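You operate a simulated robot arm through the tools that you are given. There is no shell and no other tool.

You run a simulated robot arm. Do the job below in one go: nothing can be reset, and whatever is moved stays where it is left.

JOB
Score the pink lid blank at 30 and 130 mm and fold those two walls upright.
Fine: first square it on the white board; weigh it down with the steel weight; stand the teal tool back in its cup.

It is judged by the outcome, as a careful person would: the job done as asked, and still so three seconds after it is handed in. It fails if anything else is knocked over, pushed out of place, dropped, spilled or broken. Lids that push on must go on centred and level and be pressed home; caps that screw on are set level and turned clockwise until they are tight. Flat cloth is picked up by pressing the open fingertips on it (5 to 10 N) and closing them slowly along it; thin cloth reads only 2 to 8 mm in the jaws.

ROBOT AND FRAMES
A 7-joint arm with a two-finger parallel gripper, fixed in place. Base frame: the origin is at the foot of the arm, x ahead of it, y to its left, z up. Units: mm, degrees, N and s.
With the tool pointing down near the work surface it reaches from about 500 to 940 mm from the base axis. Its first joint turns from -166.0 to 166.0 degrees. Payload 3.91 kg.
Tool frame: the origin (TCP) lies between the finger pads and is the grasp point; the fingertips stand 30 mm ahead of it; z points along the fingers, y is the line along which they close. The gripper opens to 110 mm. The fingers are 20 mm wide and 10 mm thick; the gripper's body (48 by 112 mm) begins 55 mm behind the TCP.
Orientation is that of the tool frame in the base frame, as a unit quaternion [w, x, y, z]. With the fingers straight down and closing along the base's y, the tool's x points along the base's -x, its y along +y and its z along -z.

CONTROLS
- The arm moves only by the tool step_arm. Its arguments are lists of equal length, an entry for each row: "rot": the turn, a rotation vector about the base's x, y, z in degrees, a list of three; "translation": the shift along the base's x, y, z in mm, a list of three; "jaw": the closure, from 0 (fully open) to 1 (shut). In form: {"rot": [[wx, wy, wz], ...], "translation": [[tx, ty, tz], ...], "jaw": [jaw, ...]}. A call has 1 to 20 rows; each row shifts and turns the commanded pose from where the row before left it. A row lasts 0.2 s, in which the tool goes at most 50 mm and 8.6 degrees; a call with a longer step from one row to the next is refused whole, and so is a gripper value outside its range. A pose out of reach is approached as far as the arm can. The call stops where the force on the tool passes 90 N (or 10 N more than at its start, if that is more) or the arm is blocked; 0.2 s more then pass. The fingers move at their own pace (about 72 mm/s each) and stop on an object; they squeeze with about 30 N. The grip force told is the motor's: it shows also when the fingers shut on nothing. Time passes only in rows, and 0.2 s behind the last, so rows that do not move let the fingers close. The reply holds the time, the measured pose of the TCP, the force on the tool along the base axes, the opening and the grip force, in the units named above and with some noise, with the torque about the TCP (base axes, N m) and any sound that the robot's microphone picked up, and new pictures: "pictures" is both (left out), scene, wrist or none.
- Cameras (640 x 400 px; columns grow to the right, rows downward): "scene" is fixed at [216.6, -497.6, 1423]; the picture's right is [0.96, -0.26, 0.00], its down [-0.20, -0.73, -0.65] and it looks along [0.17, 0.63, -0.76] (base axes); focal length 214 px, centre (320, 200). "wrist" rides on the gripper at [72, 17, -103] in the tool frame; the picture's right is [-0.23, 0.97, 0.00], its down [-0.76, -0.18, -0.62] and it looks along [-0.61, -0.14, 0.78] (tool axes); focal length 222 px, centre (320, 200). There is no depth. A picture from a camera that has moved, and an enlarged one, comes with that camera's place and axes in the base frame and with its lens. The place of the scene camera against the robot may be out by one fixed shift of up to 12 mm in any direction.
- lift_body(by): slides the trunk up (or, below 0, down) by that many mm; the arm rides with it, the base frame stays. It gives what a move gives, with no picture.
- close_up(camera, box): a new picture of the part [left, top, right, bottom] of that camera's present view, enlarged. It takes no simulated time.
- finish_job(): hands the job in; it is judged then, once.

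Nothing tells you positions but the pictures and the camera data. Unless the task says otherwise, let go and move clear before handing in.

The tools are called as a command line: name --argument value ..., lists and objects as JSON in quotes. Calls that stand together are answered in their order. step_arm: Moves the arm, as the interface text tells. Its arguments: {"type":"object","properties":{"rot":{"type":"array","items":{"type":"array","items":{"type":"number"}}},"translation":{"type":"array","items":{"type":"array","items":{"type":"number"}}},"jaw":{"type":"array","items":{"type":"number"}},"pictures":{"type":"string","enum":["both","scene","wrist","none"]}},"required":["rot","translation","jaw"]} The other tools are called the same way: lift_body (by) slides the trunk up or down; close_up (camera, box) takes an enlarged picture of a part of a camera's view; finish_job () hands the job in.

At the start:

```text
time: 0.0
tcp_pos: [198.7, -267.9, 1146.9]
tcp_rot: [0.0, 0.0, 1.0, -0.001]
force: [-0.1, 0.7, 0.4]
torque: [-0.02, 0.02, -0.02]
gripper_width: 110.0
finger_force: 0.2
trunk travel left (down, up): [-625.0, 57.0]
```

scene: 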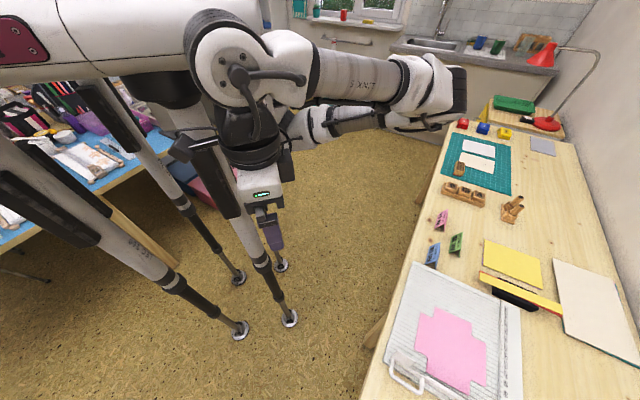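
wrist: 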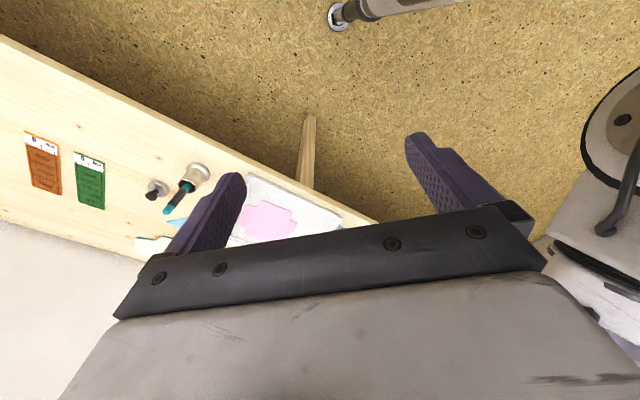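

I see a workbench to the right with a white scoring board and a pink cross-shaped blank on it, plus a cup with a teal tool visible in the wrist camera. I'll take enlarged pictures first to work out where everything is.

close_up --camera "scene" --box '[360, 240, 640, 400]'

close_up --camera "wrist" --box '[0, 100, 400, 350]'

close_up --camera "scene" --box '[400, 100, 640, 250]'

```text
2.29 times, centred on (500, 320) of scene
camera zoom: at [216.6, -497.6, 1423.0], right [0.96, -0.26, 0.0], down [-0.2, -0.73, -0.65], along [0.17, 0.63, -0.76], focal length 490 px, centre (-91, -74)
```

zoom: 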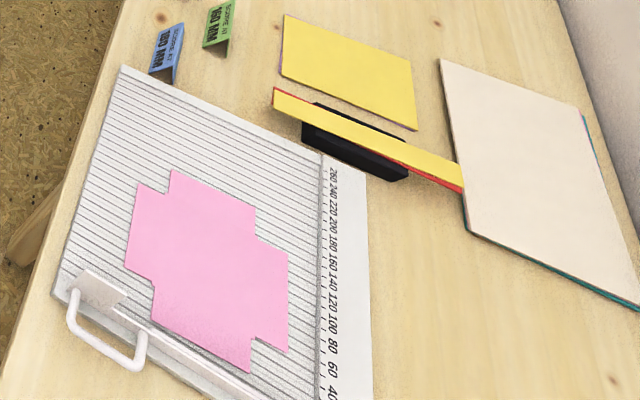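

```text
1.60 times, centred on (200, 225) of wrist
camera zoom: at [125.7, -250.6, 1250.9], right [0.23, 0.97, 0.0], down [0.76, -0.18, 0.62], along [0.61, -0.14, -0.78], focal length 355 px, centre (512, 160)
```

zoom: 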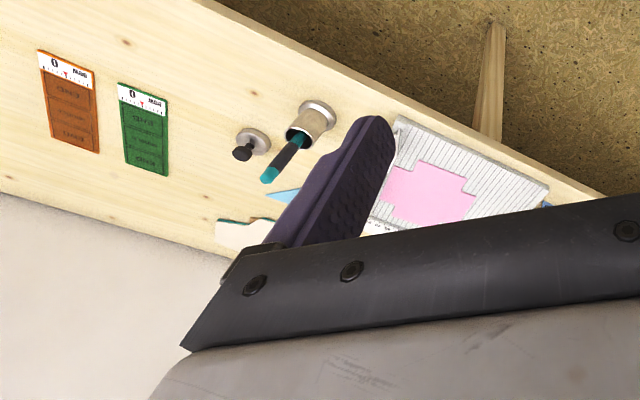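

```text
2.67 times, centred on (520, 175) of scene
camera zoom: at [216.6, -497.6, 1423.0], right [0.96, -0.26, 0.0], down [-0.2, -0.73, -0.65], along [0.17, 0.63, -0.76], focal length 572 px, centre (-213, 267)
```

zoom: 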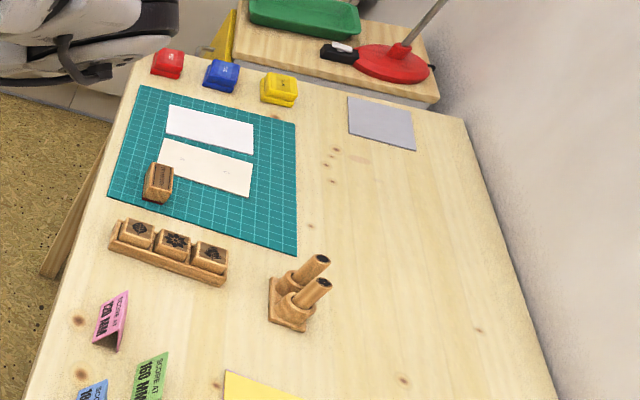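

I place the board around x 380–700, y −500…−300 with the table top near z≈750, and the cup and weight beyond it at about (340, −620). I'll move out over the bench at a safe height for a better view.

step_arm --rot '[[0, 0, 0], [0, 0, 0], [0, 0, 0], [0, 0, 0], [0, 0, 0], [0, 0, 0], [0, 0, 0]]' --translation '[[35, -20, 0], [35, -20, 0], [35, -20, 0], [35, -20, 0], [35, -20, 0], [35, -20, 0], [0, 0, 0]]' --jaw '[0, 0, 0, 0, 0, 0, 0]'

```text
time: 1.6
tcp_pos: [410.2, -389.2, 1148.0]
tcp_rot: [0.0, -0.001, 1.0, 0.0]
force: [0.2, 0.0, -0.2]
torque: [-0.03, -0.04, 0.0]
gripper_width: 109.9
finger_force: 0.0
trunk travel left (down, up): [-625.0, 57.0]
camera wrist: at [336.2, -371.6, 1251.4], right [0.23, 0.97, 0.0], down [0.76, -0.18, 0.62], along [0.61, -0.14, -0.78], focal length 222 px, centre (320, 200)
```

scene: 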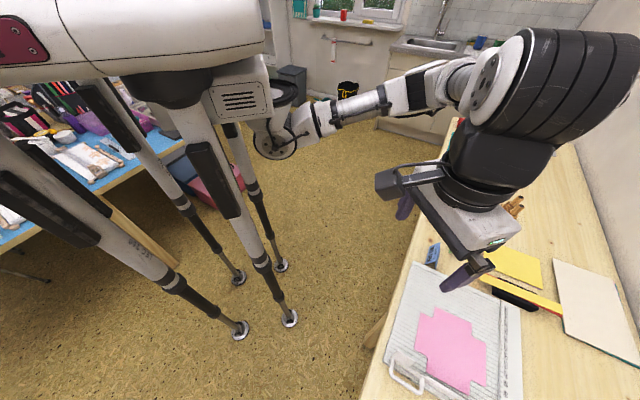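
wrist: 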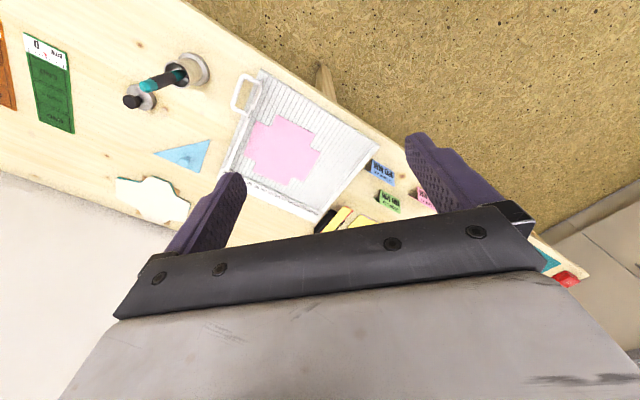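

The wrist view now shows the whole work area: cup with teal tool, weight, a handled fence and grooved board with the pink blank. I'll enlarge the relevant parts.

close_up --camera "wrist" --box '[210, 50, 400, 230]'

close_up --camera "wrist" --box '[0, 20, 240, 230]'

```text
2.22 times, centred on (305, 140) of wrist
camera zoom: at [336.2, -371.6, 1251.4], right [0.23, 0.97, 0.0], down [0.76, -0.18, 0.62], along [0.61, -0.14, -0.78], focal length 494 px, centre (353, 333)
```

zoom: 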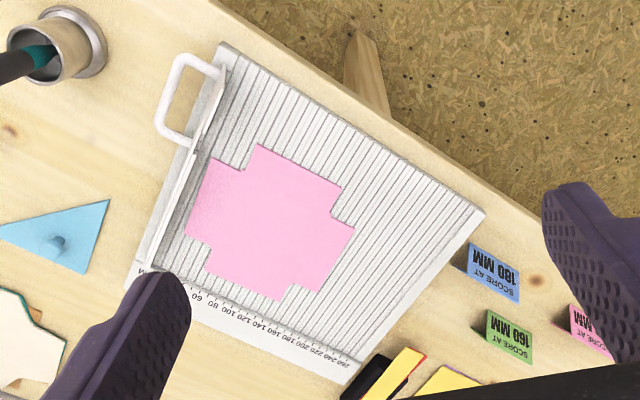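

```text
1.90 times, centred on (120, 125) of wrist
camera zoom: at [336.2, -371.6, 1251.4], right [0.23, 0.97, 0.0], down [0.76, -0.18, 0.62], along [0.61, -0.14, -0.78], focal length 423 px, centre (701, 343)
```

zoom: 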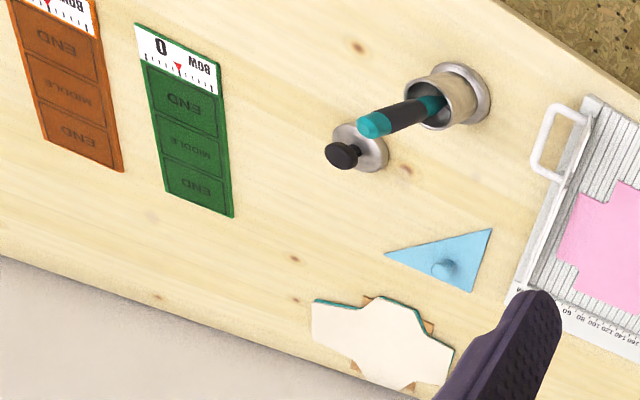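

The blank is skewed and off the fence, and the board itself sits at an angle on the table. I'll lower the trunk some and look from closer to triangulate heights.

lift_body --by -150

step_arm --rot '[[0, 0, 0], [0, 0, 0]]' --translation '[[0, 0, 0], [0, 0, 0]]' --jaw '[0, 0]'

```text
time: 3.4
tcp_pos: [409.1, -388.6, 996.3]
tcp_rot: [0.0, 0.0, 1.0, 0.0]
force: [-0.2, 0.7, -0.2]
torque: [0.0, -0.02, -0.05]
gripper_width: 109.9
finger_force: 0.1
trunk travel left (down, up): [-475.0, 207.0]
```

```text
time: 4.0
tcp_pos: [409.5, -389.2, 996.8]
tcp_rot: [0.0, 0.0, 1.0, 0.0]
force: [-0.6, 1.0, -0.1]
torque: [0.01, -0.02, 0.01]
gripper_width: 109.9
finger_force: 0.1
trunk travel left (down, up): [-475.0, 207.0]
camera wrist: at [335.8, -371.5, 1101.4], right [0.23, 0.97, 0.0], down [0.76, -0.18, 0.62], along [0.61, -0.14, -0.78], focal length 222 px, centre (320, 200)
```

scene: 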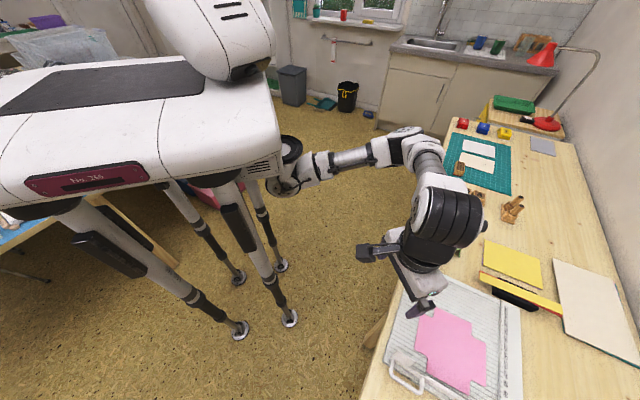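
wrist: 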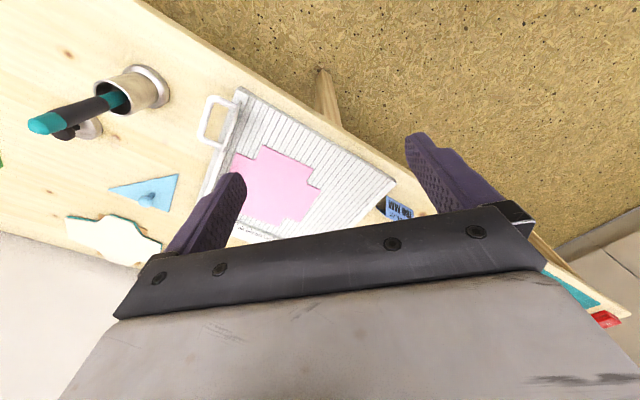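

I'll zoom in on the board and cup from this closer position to measure precisely.

close_up --camera "wrist" --box '[190, 70, 410, 250]'

close_up --camera "wrist" --box '[20, 50, 220, 170]'

close_up --camera "scene" --box '[370, 280, 530, 400]'

```text
2.22 times, centred on (300, 160) of wrist
camera zoom: at [335.8, -371.5, 1101.4], right [0.23, 0.97, 0.0], down [0.76, -0.18, 0.62], along [0.61, -0.14, -0.78], focal length 494 px, centre (364, 289)
```

zoom: 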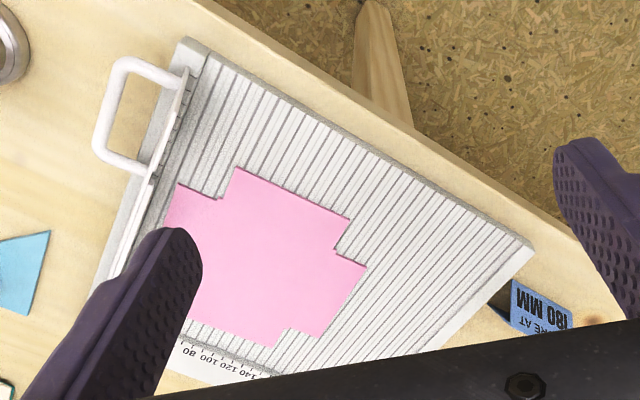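

```text
3.20 times, centred on (120, 110) of wrist
camera zoom: at [335.8, -371.5, 1101.4], right [0.23, 0.97, 0.0], down [0.76, -0.18, 0.62], along [0.61, -0.14, -0.78], focal length 711 px, centre (960, 488)
```

zoom: 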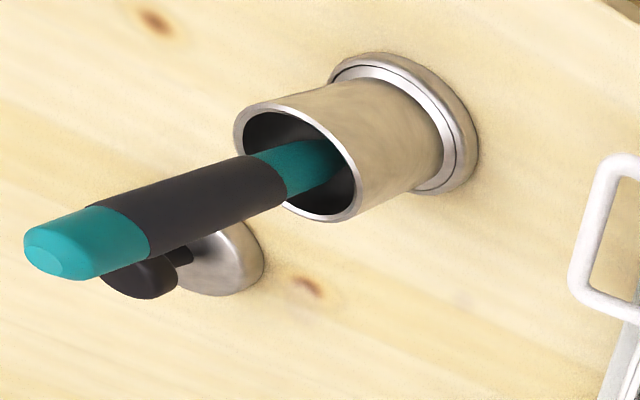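

```text
3.33 times, centred on (450, 340) of scene
camera zoom: at [216.6, -497.6, 1423.0], right [0.96, -0.26, 0.0], down [-0.2, -0.73, -0.65], along [0.17, 0.63, -0.76], focal length 715 px, centre (-113, -267)
```

zoom: 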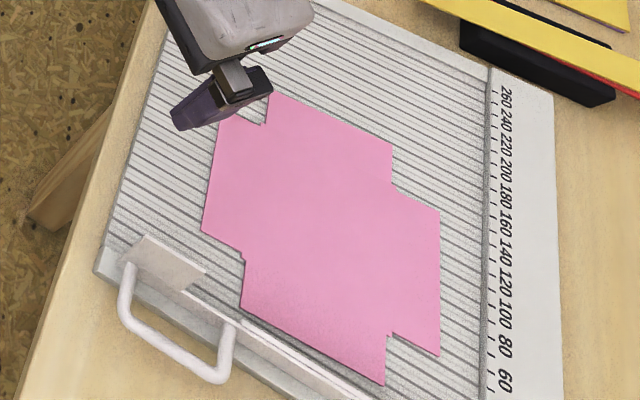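

The board appears to be rotated 45° (corner A ≈(379,−500), B ≈(591,−287)), top near z≈756, and the blank is a 160 mm cross turned about 4–5° from it. I'll turn the gripper −45° so the camera looks along the grooves, and move above the fence area.

step_arm --rot '[[0, 0, -7.5], [0, 0, -7.5], [0, 0, -7.5], [0, 0, -7.5], [0, 0, -7.5], [0, 0, -7.5], [0, 0, 0]]' --translation '[[17, -34, 0], [17, -34, 0], [17, -34, 0], [17, -34, 0], [17, -34, 0], [5, -34, 0], [0, 0, 0]]' --jaw '[0, 0, 0, 0, 0, 0, 0]'

```text
time: 5.5
tcp_pos: [499.3, -592.6, 996.3]
tcp_rot: [0.0, 0.383, 0.924, 0.0]
force: [-0.3, -0.3, -0.1]
torque: [0.02, 0.02, 0.03]
gripper_width: 110.0
finger_force: 0.0
trunk travel left (down, up): [-475.0, 207.0]
camera wrist: at [458.8, -529.5, 1100.8], right [0.85, 0.53, 0.0], down [0.41, -0.66, 0.62], along [0.33, -0.53, -0.78], focal length 222 px, centre (320, 200)
```

scene: 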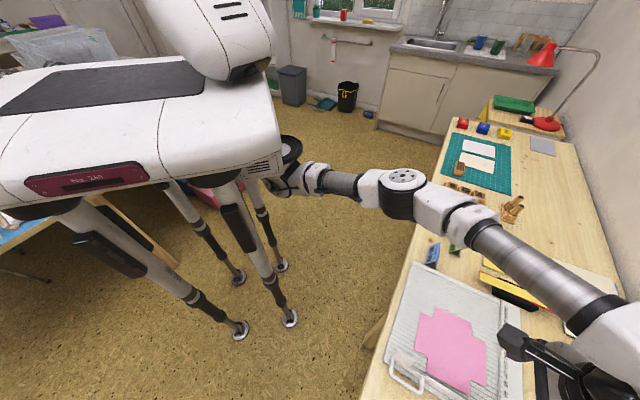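
wrist: 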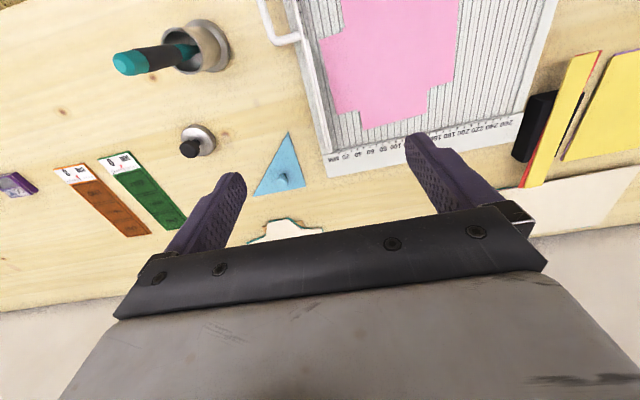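

Good view now: fence with handle, the ruler and the weight beside the cup. I'll zoom in on these.

close_up --camera "wrist" --box '[240, 0, 560, 190]'

close_up --camera "wrist" --box '[250, 0, 400, 100]'

close_up --camera "wrist" --box '[100, 10, 310, 170]'

```text
2.00 times, centred on (400, 95) of wrist
camera zoom: at [458.8, -529.5, 1100.8], right [0.85, 0.53, 0.0], down [0.41, -0.66, 0.62], along [0.33, -0.53, -0.78], focal length 444 px, centre (160, 410)
```

zoom: 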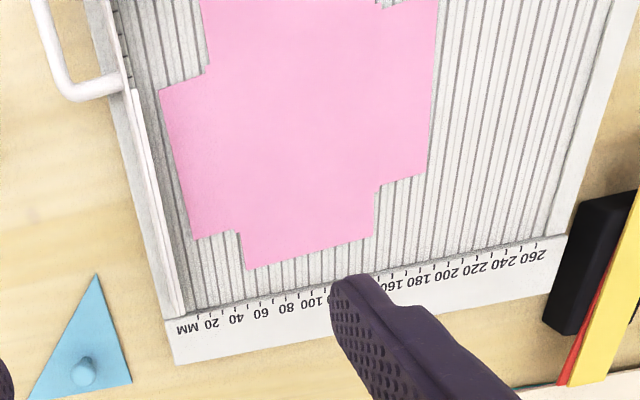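

```text
4.00 times, centred on (325, 50) of wrist
camera zoom: at [458.8, -529.5, 1100.8], right [0.85, 0.53, 0.0], down [0.41, -0.66, 0.62], along [0.33, -0.53, -0.78], focal length 888 px, centre (300, 800)
```

zoom: 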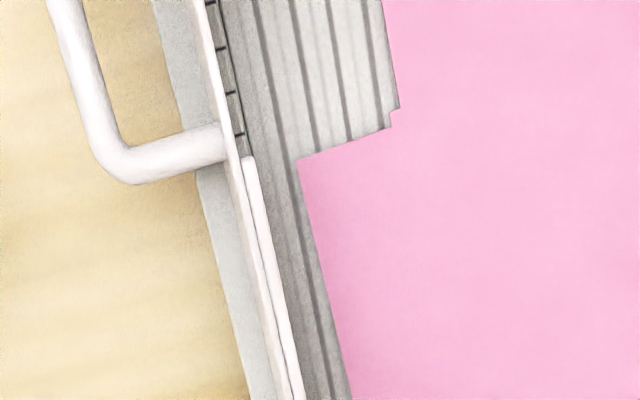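

```text
2.50 times, centred on (205, 90) of wrist
camera zoom: at [458.8, -529.5, 1100.8], right [0.85, 0.53, 0.0], down [0.41, -0.66, 0.62], along [0.33, -0.53, -0.78], focal length 555 px, centre (608, 475)
```

zoom: 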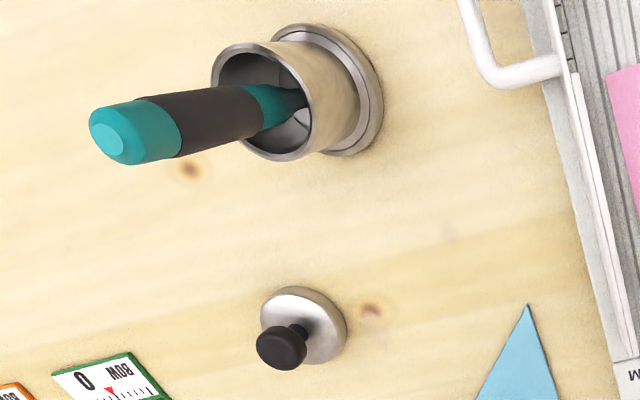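

There's a small plate with a handle standing by the fence at the near end that I need to understand. I'll zoom the scene camera on it.

close_up --camera "scene" --box '[380, 335, 470, 400]'

close_up --camera "scene" --box '[420, 200, 500, 270]'

```text
6.15 times, centred on (425, 368) of scene
camera zoom: at [216.6, -497.6, 1423.0], right [0.96, -0.26, 0.0], down [-0.2, -0.73, -0.65], along [0.17, 0.63, -0.76], focal length 1320 px, centre (-326, -831)
```

zoom: 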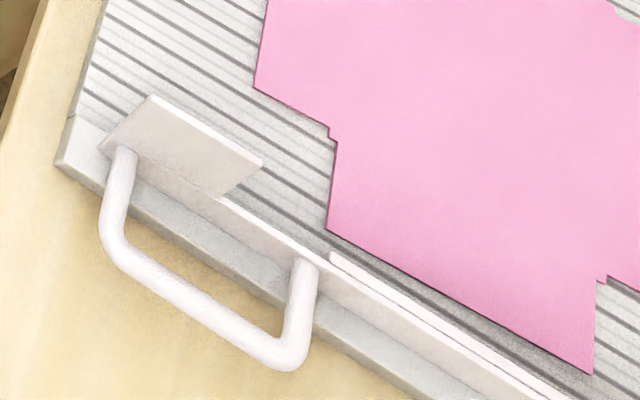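

```text
5.71 times, centred on (460, 235) of scene
camera zoom: at [216.6, -497.6, 1423.0], right [0.96, -0.26, 0.0], down [-0.2, -0.73, -0.65], along [0.17, 0.63, -0.76], focal length 1226 px, centre (-480, 0)
```

zoom: 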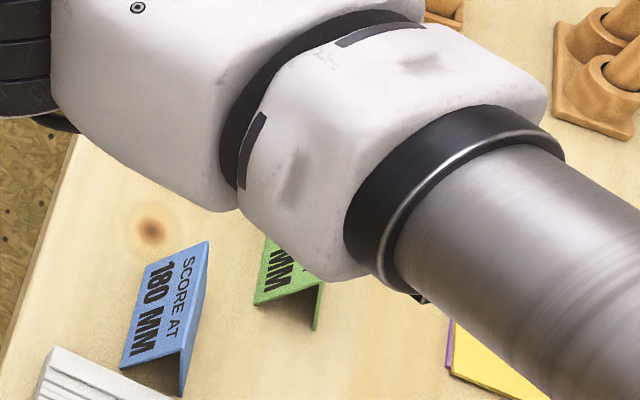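

I'll look at the fence and plate obliquely from the blank side, by turning a further −90° and tilting the gripper about 25°.

step_arm --rot '[[0, 0, -7.5], [0, 0, -7.5], [0, 0, -7.5], [0, 0, -7.5], [0, 0, -7.5], [0, 0, -7.5], [0, 0, -7.5], [0, 0, -7.5], [0, 0, -7.5], [0, 0, -7.5], [0, 0, -7.5], [0, 0, -7.5], [-4.42, 4.42, 0], [-4.42, 4.42, 0], [-4.42, 4.42, 0], [-4.42, 4.42, 0], [0, 0, 0]]' --translation '[[-2.7, 12.3, -9], [-2.7, 12.3, -9], [-2.7, 12.3, -9], [-2.7, 12.3, -9], [-2.7, 12.3, -9], [-2.7, 12.3, -9], [-2.7, 12.3, -9], [-2.7, 12.3, -9], [-2.7, 12.3, -9], [-2.7, 12.3, -9], [-2.7, 12.3, -9], [-2.7, 12.3, -9], [0, 0, 0], [0, 0, 0], [0, 0, 0], [0, 0, 0], [0, 0, 0]]' --jaw '[0, 0, 0, 0, 0, 0, 0, 0, 0, 0, 0, 0, 0, 0, 0, 0, 0]'

```text
time: 9.2
tcp_pos: [432.5, -449.3, 895.3]
tcp_rot: [0.01, 0.825, 0.558, -0.085]
force: [0.0, -0.3, -0.3]
torque: [0.0, 0.01, 0.01]
gripper_width: 110.1
finger_force: 0.0
out of reach, approached as far as the arm can: row 8, 9, 10, 11, 12, 13, 14, 15, 16
trunk travel left (down, up): [-475.0, 207.0]
camera wrist: at [487.3, -376.3, 986.2], right [0.82, -0.58, -0.04], down [-0.36, -0.56, 0.74], along [-0.45, -0.59, -0.67], focal length 222 px, centre (320, 200)
```

scene: 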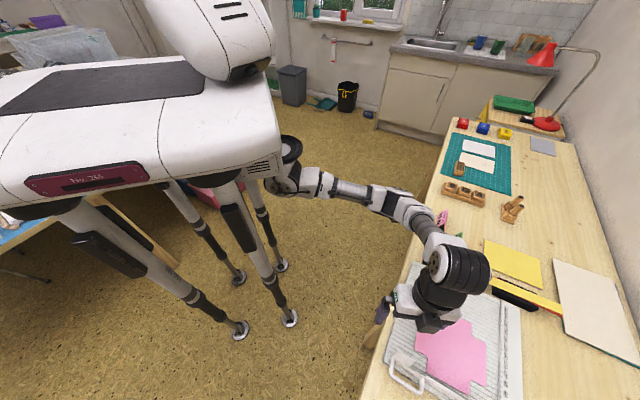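
wrist: 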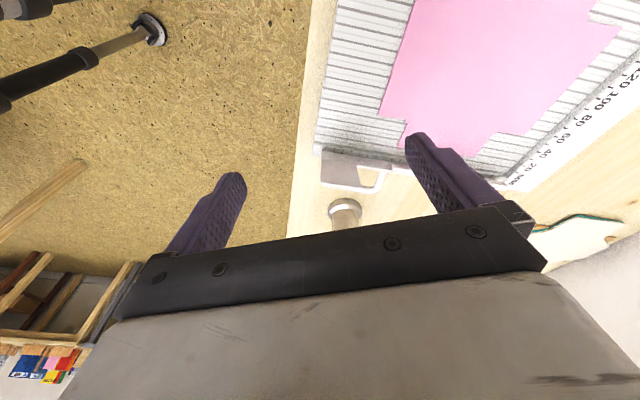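

close_up --camera "wrist" --box '[300, 120, 420, 220]'

close_up --camera "wrist" --box '[300, 0, 640, 220]'

```text
4.00 times, centred on (360, 170) of wrist
camera zoom: at [487.3, -376.3, 986.2], right [0.82, -0.58, -0.04], down [-0.36, -0.56, 0.74], along [-0.45, -0.59, -0.67], focal length 888 px, centre (160, 320)
```

zoom: 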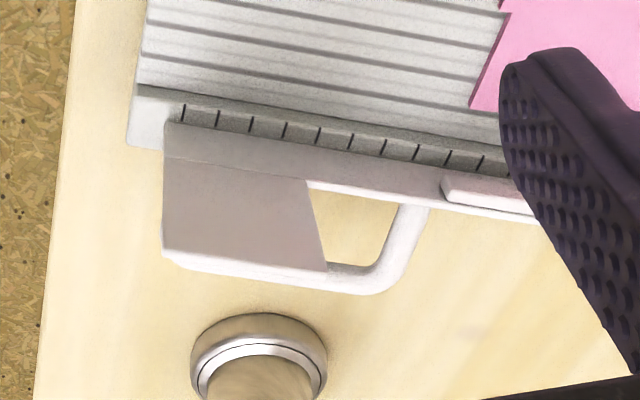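

```text
1.82 times, centred on (470, 110) of wrist
camera zoom: at [487.3, -376.3, 986.2], right [0.82, -0.58, -0.04], down [-0.36, -0.56, 0.74], along [-0.45, -0.59, -0.67], focal length 404 px, centre (47, 364)
```

zoom: 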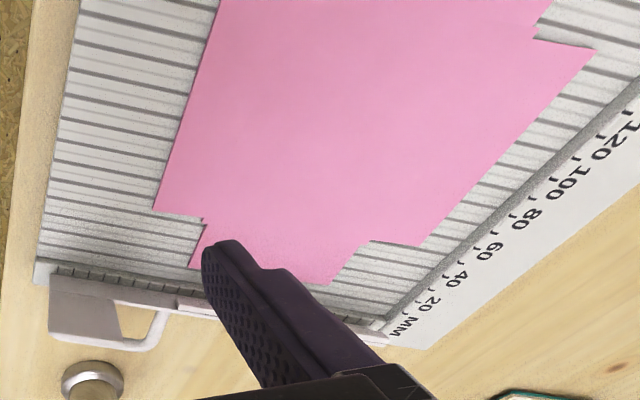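

The bar along the board's 0 edge is the fence (with 10 mm ticks inside it and a handled tab at its near end), and grooves lie every 10 mm. I'll undo the tilt and yaw, going back to a straight-down pose.

step_arm --rot '[[4.42, -4.42, 0], [4.42, -4.42, 0], [4.42, -4.42, 0], [4.42, -4.42, 0], [0, 0, 7.5], [0, 0, 7.5], [0, 0, 7.5], [0, 0, 7.5], [0, 0, 7.5], [0, 0, 7.5], [0, 0, 7.5], [0, 0, 7.5], [0, 0, 7.5], [0, 0, 7.5], [0, 0, 7.5], [0, 0, 7.5], [0, 0, 0]]' --translation '[[0, 0, 0], [0, 0, 0], [0, 0, 0], [0, 0, 0], [8, -5, 3], [8, -5, 3], [8, -5, 3], [8, -5, 3], [8, -5, 3], [8, -5, 3], [8, -5, 3], [8, -5, 3], [8, -5, 0], [8, -5, 0], [8, -5, 0], [8, -5, 0], [0, 0, 0]]' --jaw '[0, 0, 0, 0, 0, 0, 0, 0, 0, 0, 0, 0, 0, 0, 0, 0, 0]'

```text
time: 12.8
tcp_pos: [528.8, -507.9, 918.8]
tcp_rot: [-0.112, 0.186, 0.974, 0.069]
force: [-0.3, 0.6, -0.9]
torque: [0.01, -0.02, -0.03]
gripper_width: 109.9
finger_force: 0.0
trunk travel left (down, up): [-475.0, 207.0]
camera wrist: at [488.2, -485.4, 1039.6], right [0.57, 0.82, 0.04], down [0.74, -0.54, 0.4], along [0.35, -0.2, -0.92], focal length 222 px, centre (320, 200)
```

scene: 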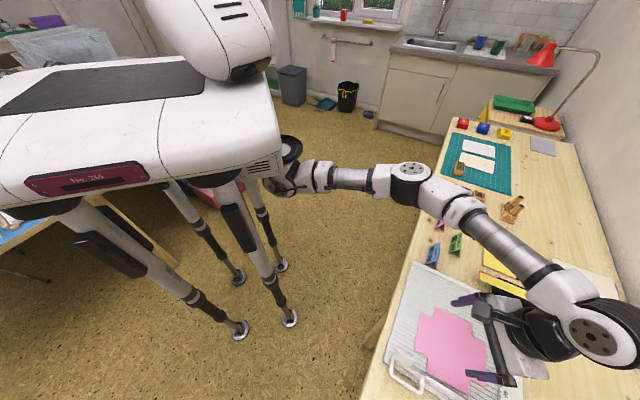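
wrist: 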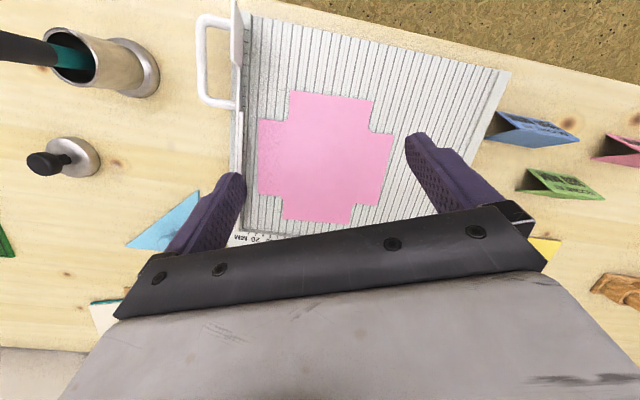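

The view here is handy, so I'll zoom on the blank before correcting the residual orientation error.

close_up --camera "wrist" --box '[190, 0, 520, 250]'

step_arm --rot '[[-3.09, -2.23, -5.82], [-3.09, -2.23, -5.82], [-3.09, -2.23, -5.82], [-3.09, -2.23, -5.82], [0, 0, 0]]' --translation '[[0, 0, 0], [0, 0, 0], [0, 0, 0], [0, 0, 0], [0, 0, 0]]' --jaw '[0, 0, 0, 0, 0]' --pictures "wrist"

```text
1.60 times, centred on (355, 125) of wrist
camera zoom: at [488.2, -485.4, 1039.6], right [0.57, 0.82, 0.04], down [0.74, -0.54, 0.4], along [0.35, -0.2, -0.92], focal length 355 px, centre (264, 320)
```

zoom: 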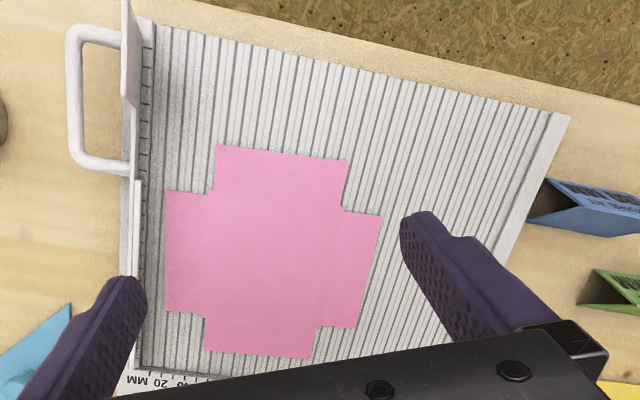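

```text
time: 13.9
tcp_pos: [528.7, -507.6, 919.3]
tcp_rot: [0.002, 0.384, 0.923, 0.0]
force: [0.2, -0.1, -0.6]
torque: [0.04, 0.02, 0.0]
gripper_width: 110.3
finger_force: 0.2
trunk travel left (down, up): [-475.0, 207.0]
camera wrist: at [488.7, -444.9, 1024.1], right [0.85, 0.53, 0.0], down [0.41, -0.67, 0.62], along [0.33, -0.53, -0.78], focal length 222 px, centre (320, 200)
```

wrist: 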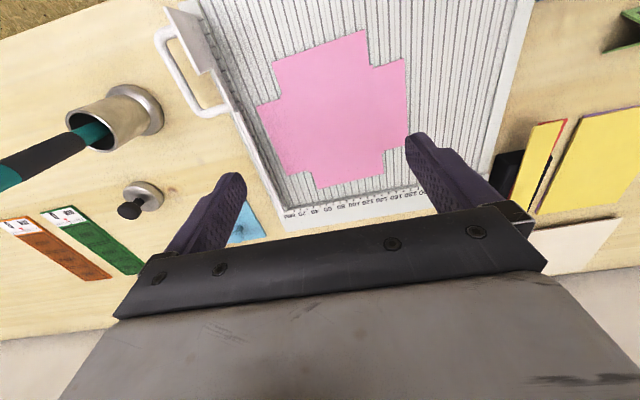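

close_up --camera "wrist" --box '[150, 0, 430, 220]'

close_up --camera "wrist" --box '[150, 0, 290, 110]'

close_up --camera "wrist" --box '[230, 120, 450, 230]'

```text
1.82 times, centred on (290, 110) of wrist
camera zoom: at [488.7, -444.9, 1024.1], right [0.85, 0.53, 0.0], down [0.41, -0.67, 0.62], along [0.33, -0.53, -0.78], focal length 404 px, centre (374, 364)
```

zoom: 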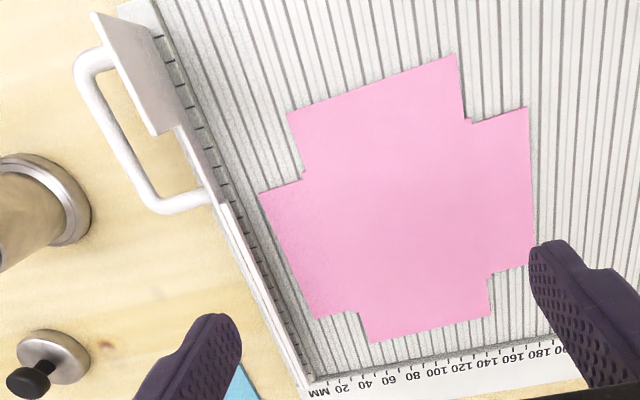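

```text
3.64 times, centred on (220, 55) of wrist
camera zoom: at [488.7, -444.9, 1024.1], right [0.85, 0.53, 0.0], down [0.41, -0.67, 0.62], along [0.33, -0.53, -0.78], focal length 808 px, centre (684, 727)
```

zoom: 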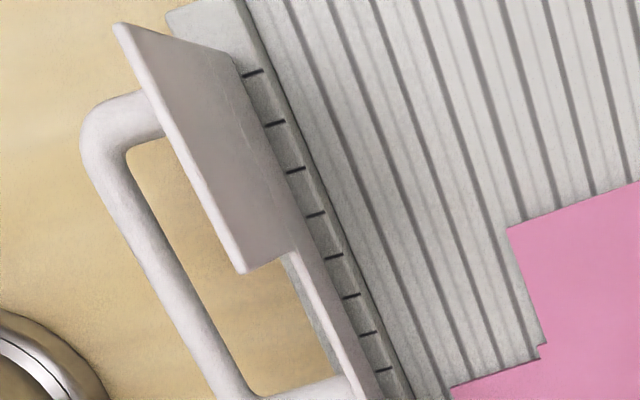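

```text
2.91 times, centred on (340, 175) of wrist
camera zoom: at [488.7, -444.9, 1024.1], right [0.85, 0.53, 0.0], down [0.41, -0.67, 0.62], along [0.33, -0.53, -0.78], focal length 646 px, centre (262, 273)
```

zoom: 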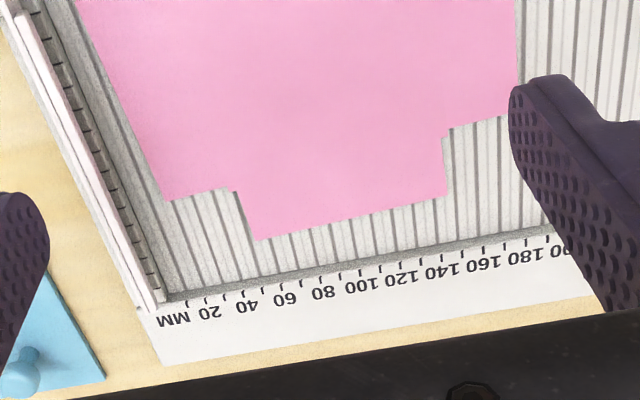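

The board has a raised ticked fence at 0 (U-line) and a raised ruler rail on the far side; the blank sits about 14 mm off the fence and is turned about 3°. Board top looks like z≈765. I'll come down over the blank's centre with fingers partly closed, ready to press lightly and drag it square.

step_arm --rot '[[0, 0, 0], [0, 0, 0], [0, 0, 0], [0, 0, 0], [0, 0, 0], [0, 0, 0]]' --translation '[[14, -5, -20], [14, -5, -20], [0, 0, -25], [0, 0, -25], [0, 0, -20], [0, 0, 0]]' --jaw '[0.36, 0.36, 0.36, 0.36, 0.36, 0.36]' --pictures "wrist"

```text
time: 15.3
tcp_pos: [556.9, -517.9, 807.9]
tcp_rot: [0.0, 0.384, 0.923, 0.0]
force: [-0.1, -0.6, 0.1]
torque: [0.0, 0.03, 0.02]
gripper_width: 70.3
finger_force: 0.1
trunk travel left (down, up): [-475.0, 207.0]
camera wrist: at [516.6, -454.5, 912.8], right [0.85, 0.53, 0.0], down [0.41, -0.67, 0.62], along [0.33, -0.53, -0.78], focal length 222 px, centre (320, 200)
```

wrist: 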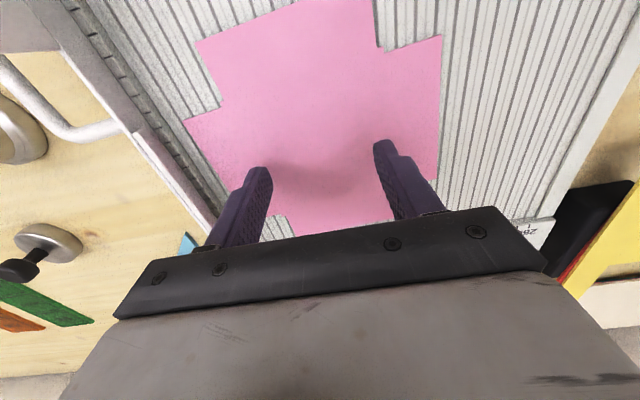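

step_arm --rot '[[0, 0, 0], [0, 0, 0], [0, 0, 0], [0, 0, 0], [0, 0, 0]]' --translation '[[0, 0, -2], [0, 0, -2], [0, 0, -1], [0, 0, -1], [0, 0, 0]]' --jaw '[0.36, 0.36, 0.36, 0.36, 0.36]' --pictures "none"

```text
time: 16.6
tcp_pos: [557.8, -518.2, 803.5]
tcp_rot: [0.0, 0.384, 0.923, 0.0]
force: [0.0, 0.5, 0.7]
torque: [0.01, -0.03, -0.01]
gripper_width: 70.3
finger_force: 0.1
trunk travel left (down, up): [-475.0, 207.0]
```

step_arm --rot '[[0, 0, 0], [0, 0, 0], [0, 0, 0], [0, 0, 0]]' --translation '[[0, 0, -1], [0, 0, -1], [0, 0, -1], [0, 0, 0]]' --jaw '[0.36, 0.36, 0.36, 0.36]' --pictures "none"

step_arm --rot '[[0, 0, 0], [0, 0, 0], [0, 0, 0], [0, 0, 0]]' --translation '[[0, 0, -1], [0, 0, -1], [0, 0, -1], [0, 0, 0]]' --jaw '[0.36, 0.36, 0.36, 0.36]' --pictures "none"

```text
time: 17.6
tcp_pos: [556.6, -517.8, 800.3]
tcp_rot: [0.0, 0.383, 0.924, 0.0]
force: [-0.3, 0.2, 0.6]
torque: [0.02, 0.0, 0.01]
gripper_width: 70.1
finger_force: 0.0
trunk travel left (down, up): [-475.0, 207.0]
```

```text
time: 18.6
tcp_pos: [557.1, -516.9, 797.7]
tcp_rot: [0.001, 0.384, 0.923, 0.0]
force: [-0.3, 0.6, 0.3]
torque: [-0.01, -0.01, -0.02]
gripper_width: 70.2
finger_force: 0.1
trunk travel left (down, up): [-475.0, 207.0]
```

step_arm --rot '[[0, 0, 0], [0, 0, 0], [0, 0, 0]]' --translation '[[0, 0, -1], [0, 0, -1], [0, 0, 0]]' --jaw '[0.36, 0.36, 0.36]' --pictures "none"

step_arm --rot '[[0, 0, 0], [0, 0, 0], [0, 0, 0]]' --translation '[[0, 0, -1], [0, 0, -1], [0, 0, 0]]' --jaw '[0.36, 0.36, 0.36]' --pictures "none"

```text
time: 19.4
tcp_pos: [556.7, -518.2, 797.0]
tcp_rot: [0.001, 0.383, 0.924, -0.001]
force: [0.3, -1.6, 8.6]
torque: [-0.06, -0.02, -0.03]
gripper_width: 70.2
finger_force: 0.2
trunk travel left (down, up): [-475.0, 207.0]
```

```text
time: 20.1
tcp_pos: [557.7, -516.9, 796.4]
tcp_rot: [0.002, 0.384, 0.923, -0.001]
force: [2.1, -1.3, 22.1]
torque: [0.0, -0.07, -0.03]
gripper_width: 70.3
finger_force: 0.1
trunk travel left (down, up): [-475.0, 207.0]
```

Contact at TCP z≈797, so the blank's top is at z≈766.5; stiffness is about 7 N/mm. I'll ease off to ~9 N, turn −3° and drag toward the fence by ~10 mm.

step_arm --rot '[[0, 0, 0], [0, 0, -0.6], [0, 0, -0.6], [0, 0, -0.6], [0, 0, -0.6], [0, 0, -0.6], [0, 0, 0], [0, 0, 0]]' --translation '[[0, 0, 2], [-1.4, -1.4, 0], [-1.4, -1.4, 0], [-1.4, -1.4, 0], [-1.4, -1.4, 0], [-1.4, -1.4, 0], [0, 0, 0], [0, 0, 0]]' --jaw '[0.36, 0.36, 0.36, 0.36, 0.36, 0.36, 0.36, 0.36]' --pictures "wrist"

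close_up --camera "wrist" --box '[40, 0, 480, 240]'

```text
time: 21.9
tcp_pos: [548.6, -525.1, 796.5]
tcp_rot: [0.001, 0.408, 0.913, 0.0]
force: [2.4, 1.7, 13.7]
torque: [0.12, -0.11, 0.02]
gripper_width: 70.3
finger_force: 0.0
trunk travel left (down, up): [-475.0, 207.0]
camera wrist: at [512.2, -459.6, 900.7], right [0.88, 0.48, 0.0], down [0.38, -0.69, 0.62], along [0.3, -0.55, -0.78], focal length 222 px, centre (320, 200)
```

wrist: 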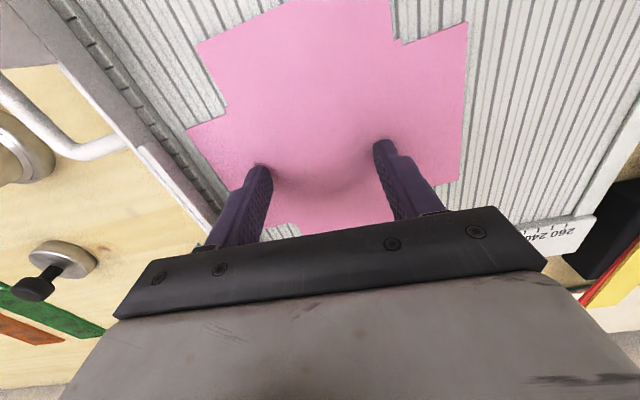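

```text
1.45 times, centred on (260, 120) of wrist
camera zoom: at [512.2, -459.6, 900.7], right [0.88, 0.48, 0.0], down [0.38, -0.69, 0.62], along [0.3, -0.55, -0.78], focal length 323 px, centre (407, 316)
```

zoom: 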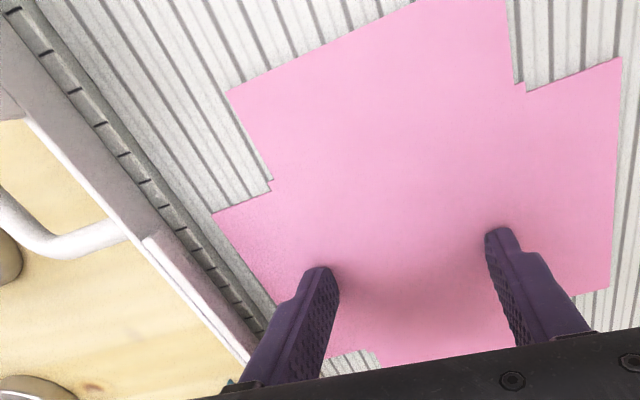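

The blank turned square but lagged somewhat in translation; the gap to the fence is still about 9 mm. I'll keep dragging toward the fence in the same manner.

step_arm --rot '[[0, 0, 0], [0, 0, 0], [0, 0, 0], [0, 0, 0], [0, 0, 0], [0, 0, 0]]' --translation '[[-1.1, -1.1, 0], [-1.1, -1.1, 0], [-1.1, -1.1, 0], [-1.1, -1.1, 0], [-1.1, -1.1, 0], [0, 0, 0]]' --jaw '[0.36, 0.36, 0.36, 0.36, 0.36, 0.36]' --pictures "wrist"

close_up --camera "wrist" --box '[40, 0, 480, 240]'

```text
time: 23.4
tcp_pos: [543.8, -530.5, 796.1]
tcp_rot: [0.001, 0.408, 0.913, -0.001]
force: [4.3, 2.4, 13.0]
torque: [0.12, -0.14, 0.01]
gripper_width: 70.2
finger_force: 0.0
trunk travel left (down, up): [-475.0, 207.0]
camera wrist: at [506.9, -464.8, 900.8], right [0.88, 0.48, 0.0], down [0.38, -0.69, 0.62], along [0.3, -0.55, -0.78], focal length 222 px, centre (320, 200)
```

wrist: 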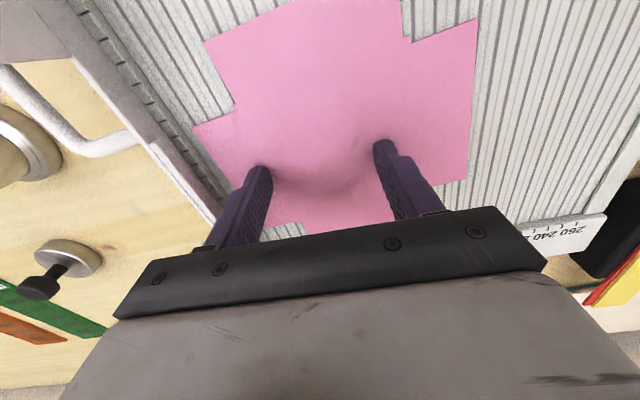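

```text
1.45 times, centred on (260, 120) of wrist
camera zoom: at [506.9, -464.8, 900.8], right [0.88, 0.48, 0.0], down [0.38, -0.69, 0.62], along [0.3, -0.55, -0.78], focal length 323 px, centre (407, 316)
```

zoom: 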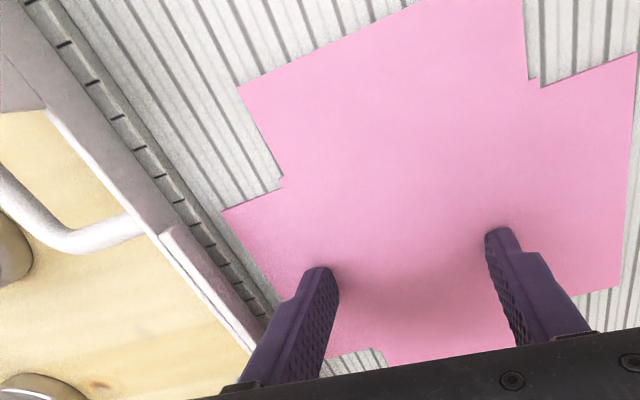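

step_arm --rot '[[0, 0, 0], [0, 0, 0], [0, 0, 0], [0, 0, 0], [0, 0, 0], [0, 0, 0], [0, 0, 0]]' --translation '[[-1.5, -1.5, -0.5], [-1.5, -1.5, 0], [-1.5, -1.5, 0], [-1.5, -1.5, 0], [-1.5, -1.5, 0], [-1.5, -1.5, 0], [0, 0, 0]]' --jaw '[0.36, 0.36, 0.36, 0.36, 0.36, 0.36, 0.36]' --pictures "wrist"

close_up --camera "wrist" --box '[40, 0, 480, 240]'

```text
time: 24.9
tcp_pos: [534.5, -539.8, 796.5]
tcp_rot: [0.001, 0.407, 0.913, 0.0]
force: [5.5, 4.3, 19.0]
torque: [0.37, -0.38, 0.04]
gripper_width: 72.0
finger_force: 2.0
trunk travel left (down, up): [-475.0, 207.0]
camera wrist: at [497.7, -474.0, 900.5], right [0.88, 0.48, 0.0], down [0.38, -0.68, 0.62], along [0.3, -0.55, -0.78], focal length 222 px, centre (320, 200)
```

wrist: 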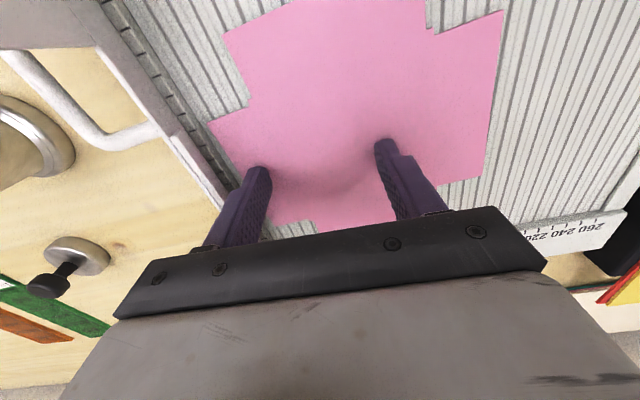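

```text
1.45 times, centred on (260, 120) of wrist
camera zoom: at [497.7, -474.0, 900.5], right [0.88, 0.48, 0.0], down [0.38, -0.68, 0.62], along [0.3, -0.55, -0.78], focal length 323 px, centre (407, 316)
```

zoom: 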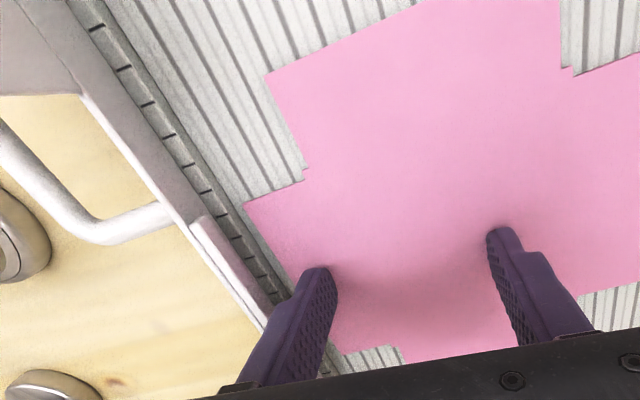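

The fingers have started to slip on the card. I'll lift off and check where the blank is now.

step_arm --rot '[[0, 0, 0], [0, 0, 0], [0, 0, 0], [0, 0, 0], [0, 0, 0], [0, 0, 0]]' --translation '[[0, 0, 6], [0, 0, 20], [0, 0, 25], [0, 0, 25], [0, 0, 25], [0, 0, 0]]' --jaw '[0.36, 0.2, 0, 0, 0, 0]' --pictures "wrist"

close_up --camera "wrist" --box '[150, 0, 470, 220]'

```text
time: 26.4
tcp_pos: [535.5, -540.1, 895.9]
tcp_rot: [0.0, 0.408, 0.913, 0.001]
force: [1.1, -0.1, -0.6]
torque: [0.01, -0.01, 0.0]
gripper_width: 110.1
finger_force: 0.0
trunk travel left (down, up): [-475.0, 207.0]
camera wrist: at [498.3, -474.6, 1001.1], right [0.88, 0.48, 0.0], down [0.38, -0.69, 0.62], along [0.3, -0.55, -0.78], focal length 222 px, centre (320, 200)
```

wrist: 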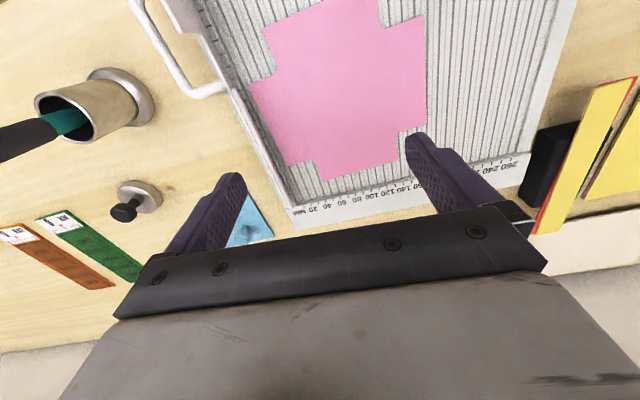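

```text
1.82 times, centred on (310, 110) of wrist
camera zoom: at [498.3, -474.6, 1001.1], right [0.88, 0.48, 0.0], down [0.38, -0.69, 0.62], along [0.3, -0.55, -0.78], focal length 404 px, centre (338, 364)
```

zoom: 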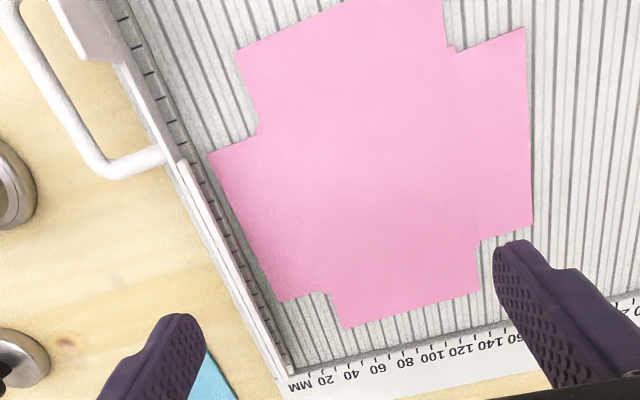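

The blank is still 4.5–8.5 mm from the fence and about 2.3° off. Pushing its far edge with two spread fingers should square it against the fence, so I'll turn the gripper to yaw +45° (fingers spaced along the grooves) and go beyond the far edge.

step_arm --rot '[[0, 0, 7.76], [0, 0, 7.76], [0, 0, 7.76], [0, 0, 7.76], [0, 0, 7.76], [0, 0, 7.76], [0, 0, 7.76], [0, 0, 7.76], [0, 0, 7.76], [0, 0, 7.76], [0, 0, 7.76], [0, 0, 7.76], [0, 0, 0]]' --translation '[[6.8, 7.5, 0], [6.8, 7.5, 0], [6.8, 7.5, 0], [6.8, 7.5, 0], [6.8, 7.5, 0], [6.8, 7.5, 0], [6.8, 7.5, 0], [6.8, 7.5, 0], [6.8, 7.5, 0], [6.8, 7.5, 0], [6.8, 7.5, 0], [6.8, 7.5, 0], [0, 0, 0]]' --jaw '[0.2, 0.2, 0.2, 0.2, 0.2, 0.2, 0.2, 0.2, 0.2, 0.2, 0.2, 0.2, 0.2]'

```text
time: 29.1
tcp_pos: [617.4, -449.5, 894.4]
tcp_rot: [0.0, -0.383, 0.924, 0.001]
force: [-1.1, 0.2, 0.6]
torque: [-0.04, 0.03, 0.0]
gripper_width: 88.0
finger_force: 0.2
trunk travel left (down, up): [-475.0, 207.0]
camera wrist: at [552.8, -488.7, 1000.2], right [-0.53, 0.85, 0.0], down [0.66, 0.41, 0.62], along [0.53, 0.33, -0.78], focal length 222 px, centre (320, 200)
```

scene: 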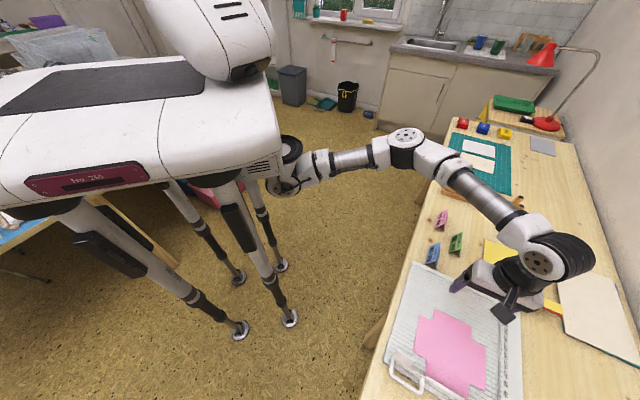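
wrist: 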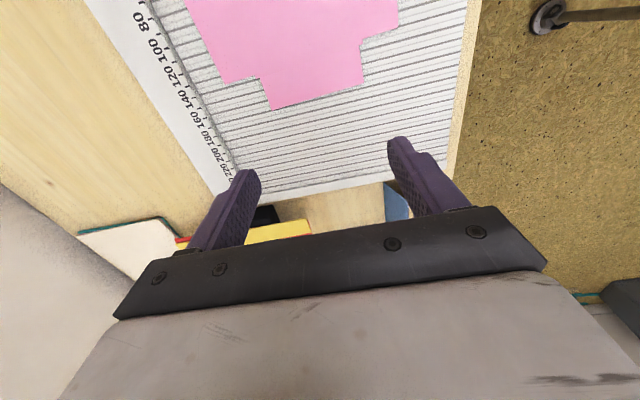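

Yaw +45° works. I'll close to ~66 mm and descend just beyond the far flap edge to touch the board lightly.

step_arm --rot '[[0, 0, 0], [0, 0, 0], [0, 0, 0], [0, 0, 0], [0, 0, 0], [0, 0, 0]]' --translation '[[0, 0, -25], [0, 0, -25], [0, 0, -20], [0, 0, -15], [0, 0, -7], [0, 0, 0]]' --jaw '[0.4, 0.4, 0.4, 0.4, 0.4, 0.4]' --pictures "wrist"

close_up --camera "wrist" --box '[120, 0, 520, 230]'

```text
time: 30.6
tcp_pos: [617.0, -450.5, 803.9]
tcp_rot: [0.0, -0.383, 0.924, 0.0]
force: [-0.8, 0.0, -0.6]
torque: [0.02, 0.02, 0.0]
gripper_width: 65.9
finger_force: 0.1
trunk travel left (down, up): [-475.0, 207.0]
camera wrist: at [552.7, -488.9, 908.5], right [-0.53, 0.85, 0.0], down [0.66, 0.41, 0.62], along [0.53, 0.33, -0.78], focal length 222 px, centre (320, 200)
```

wrist: 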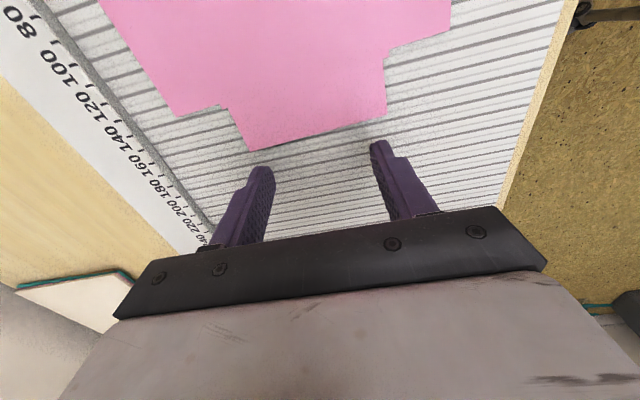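

```text
1.60 times, centred on (320, 115) of wrist
camera zoom: at [552.7, -488.9, 908.5], right [-0.53, 0.85, 0.0], down [0.66, 0.41, 0.62], along [0.53, 0.33, -0.78], focal length 355 px, centre (320, 336)
```

zoom: 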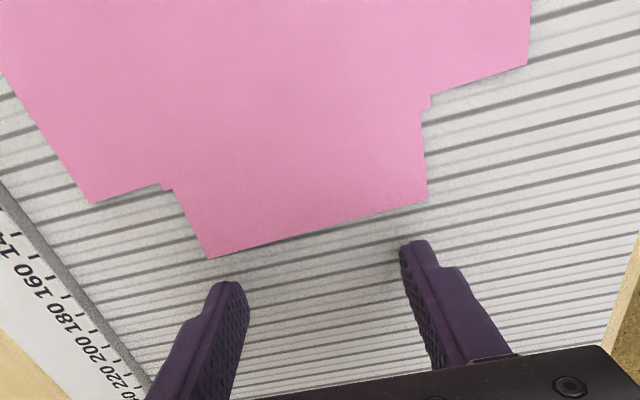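

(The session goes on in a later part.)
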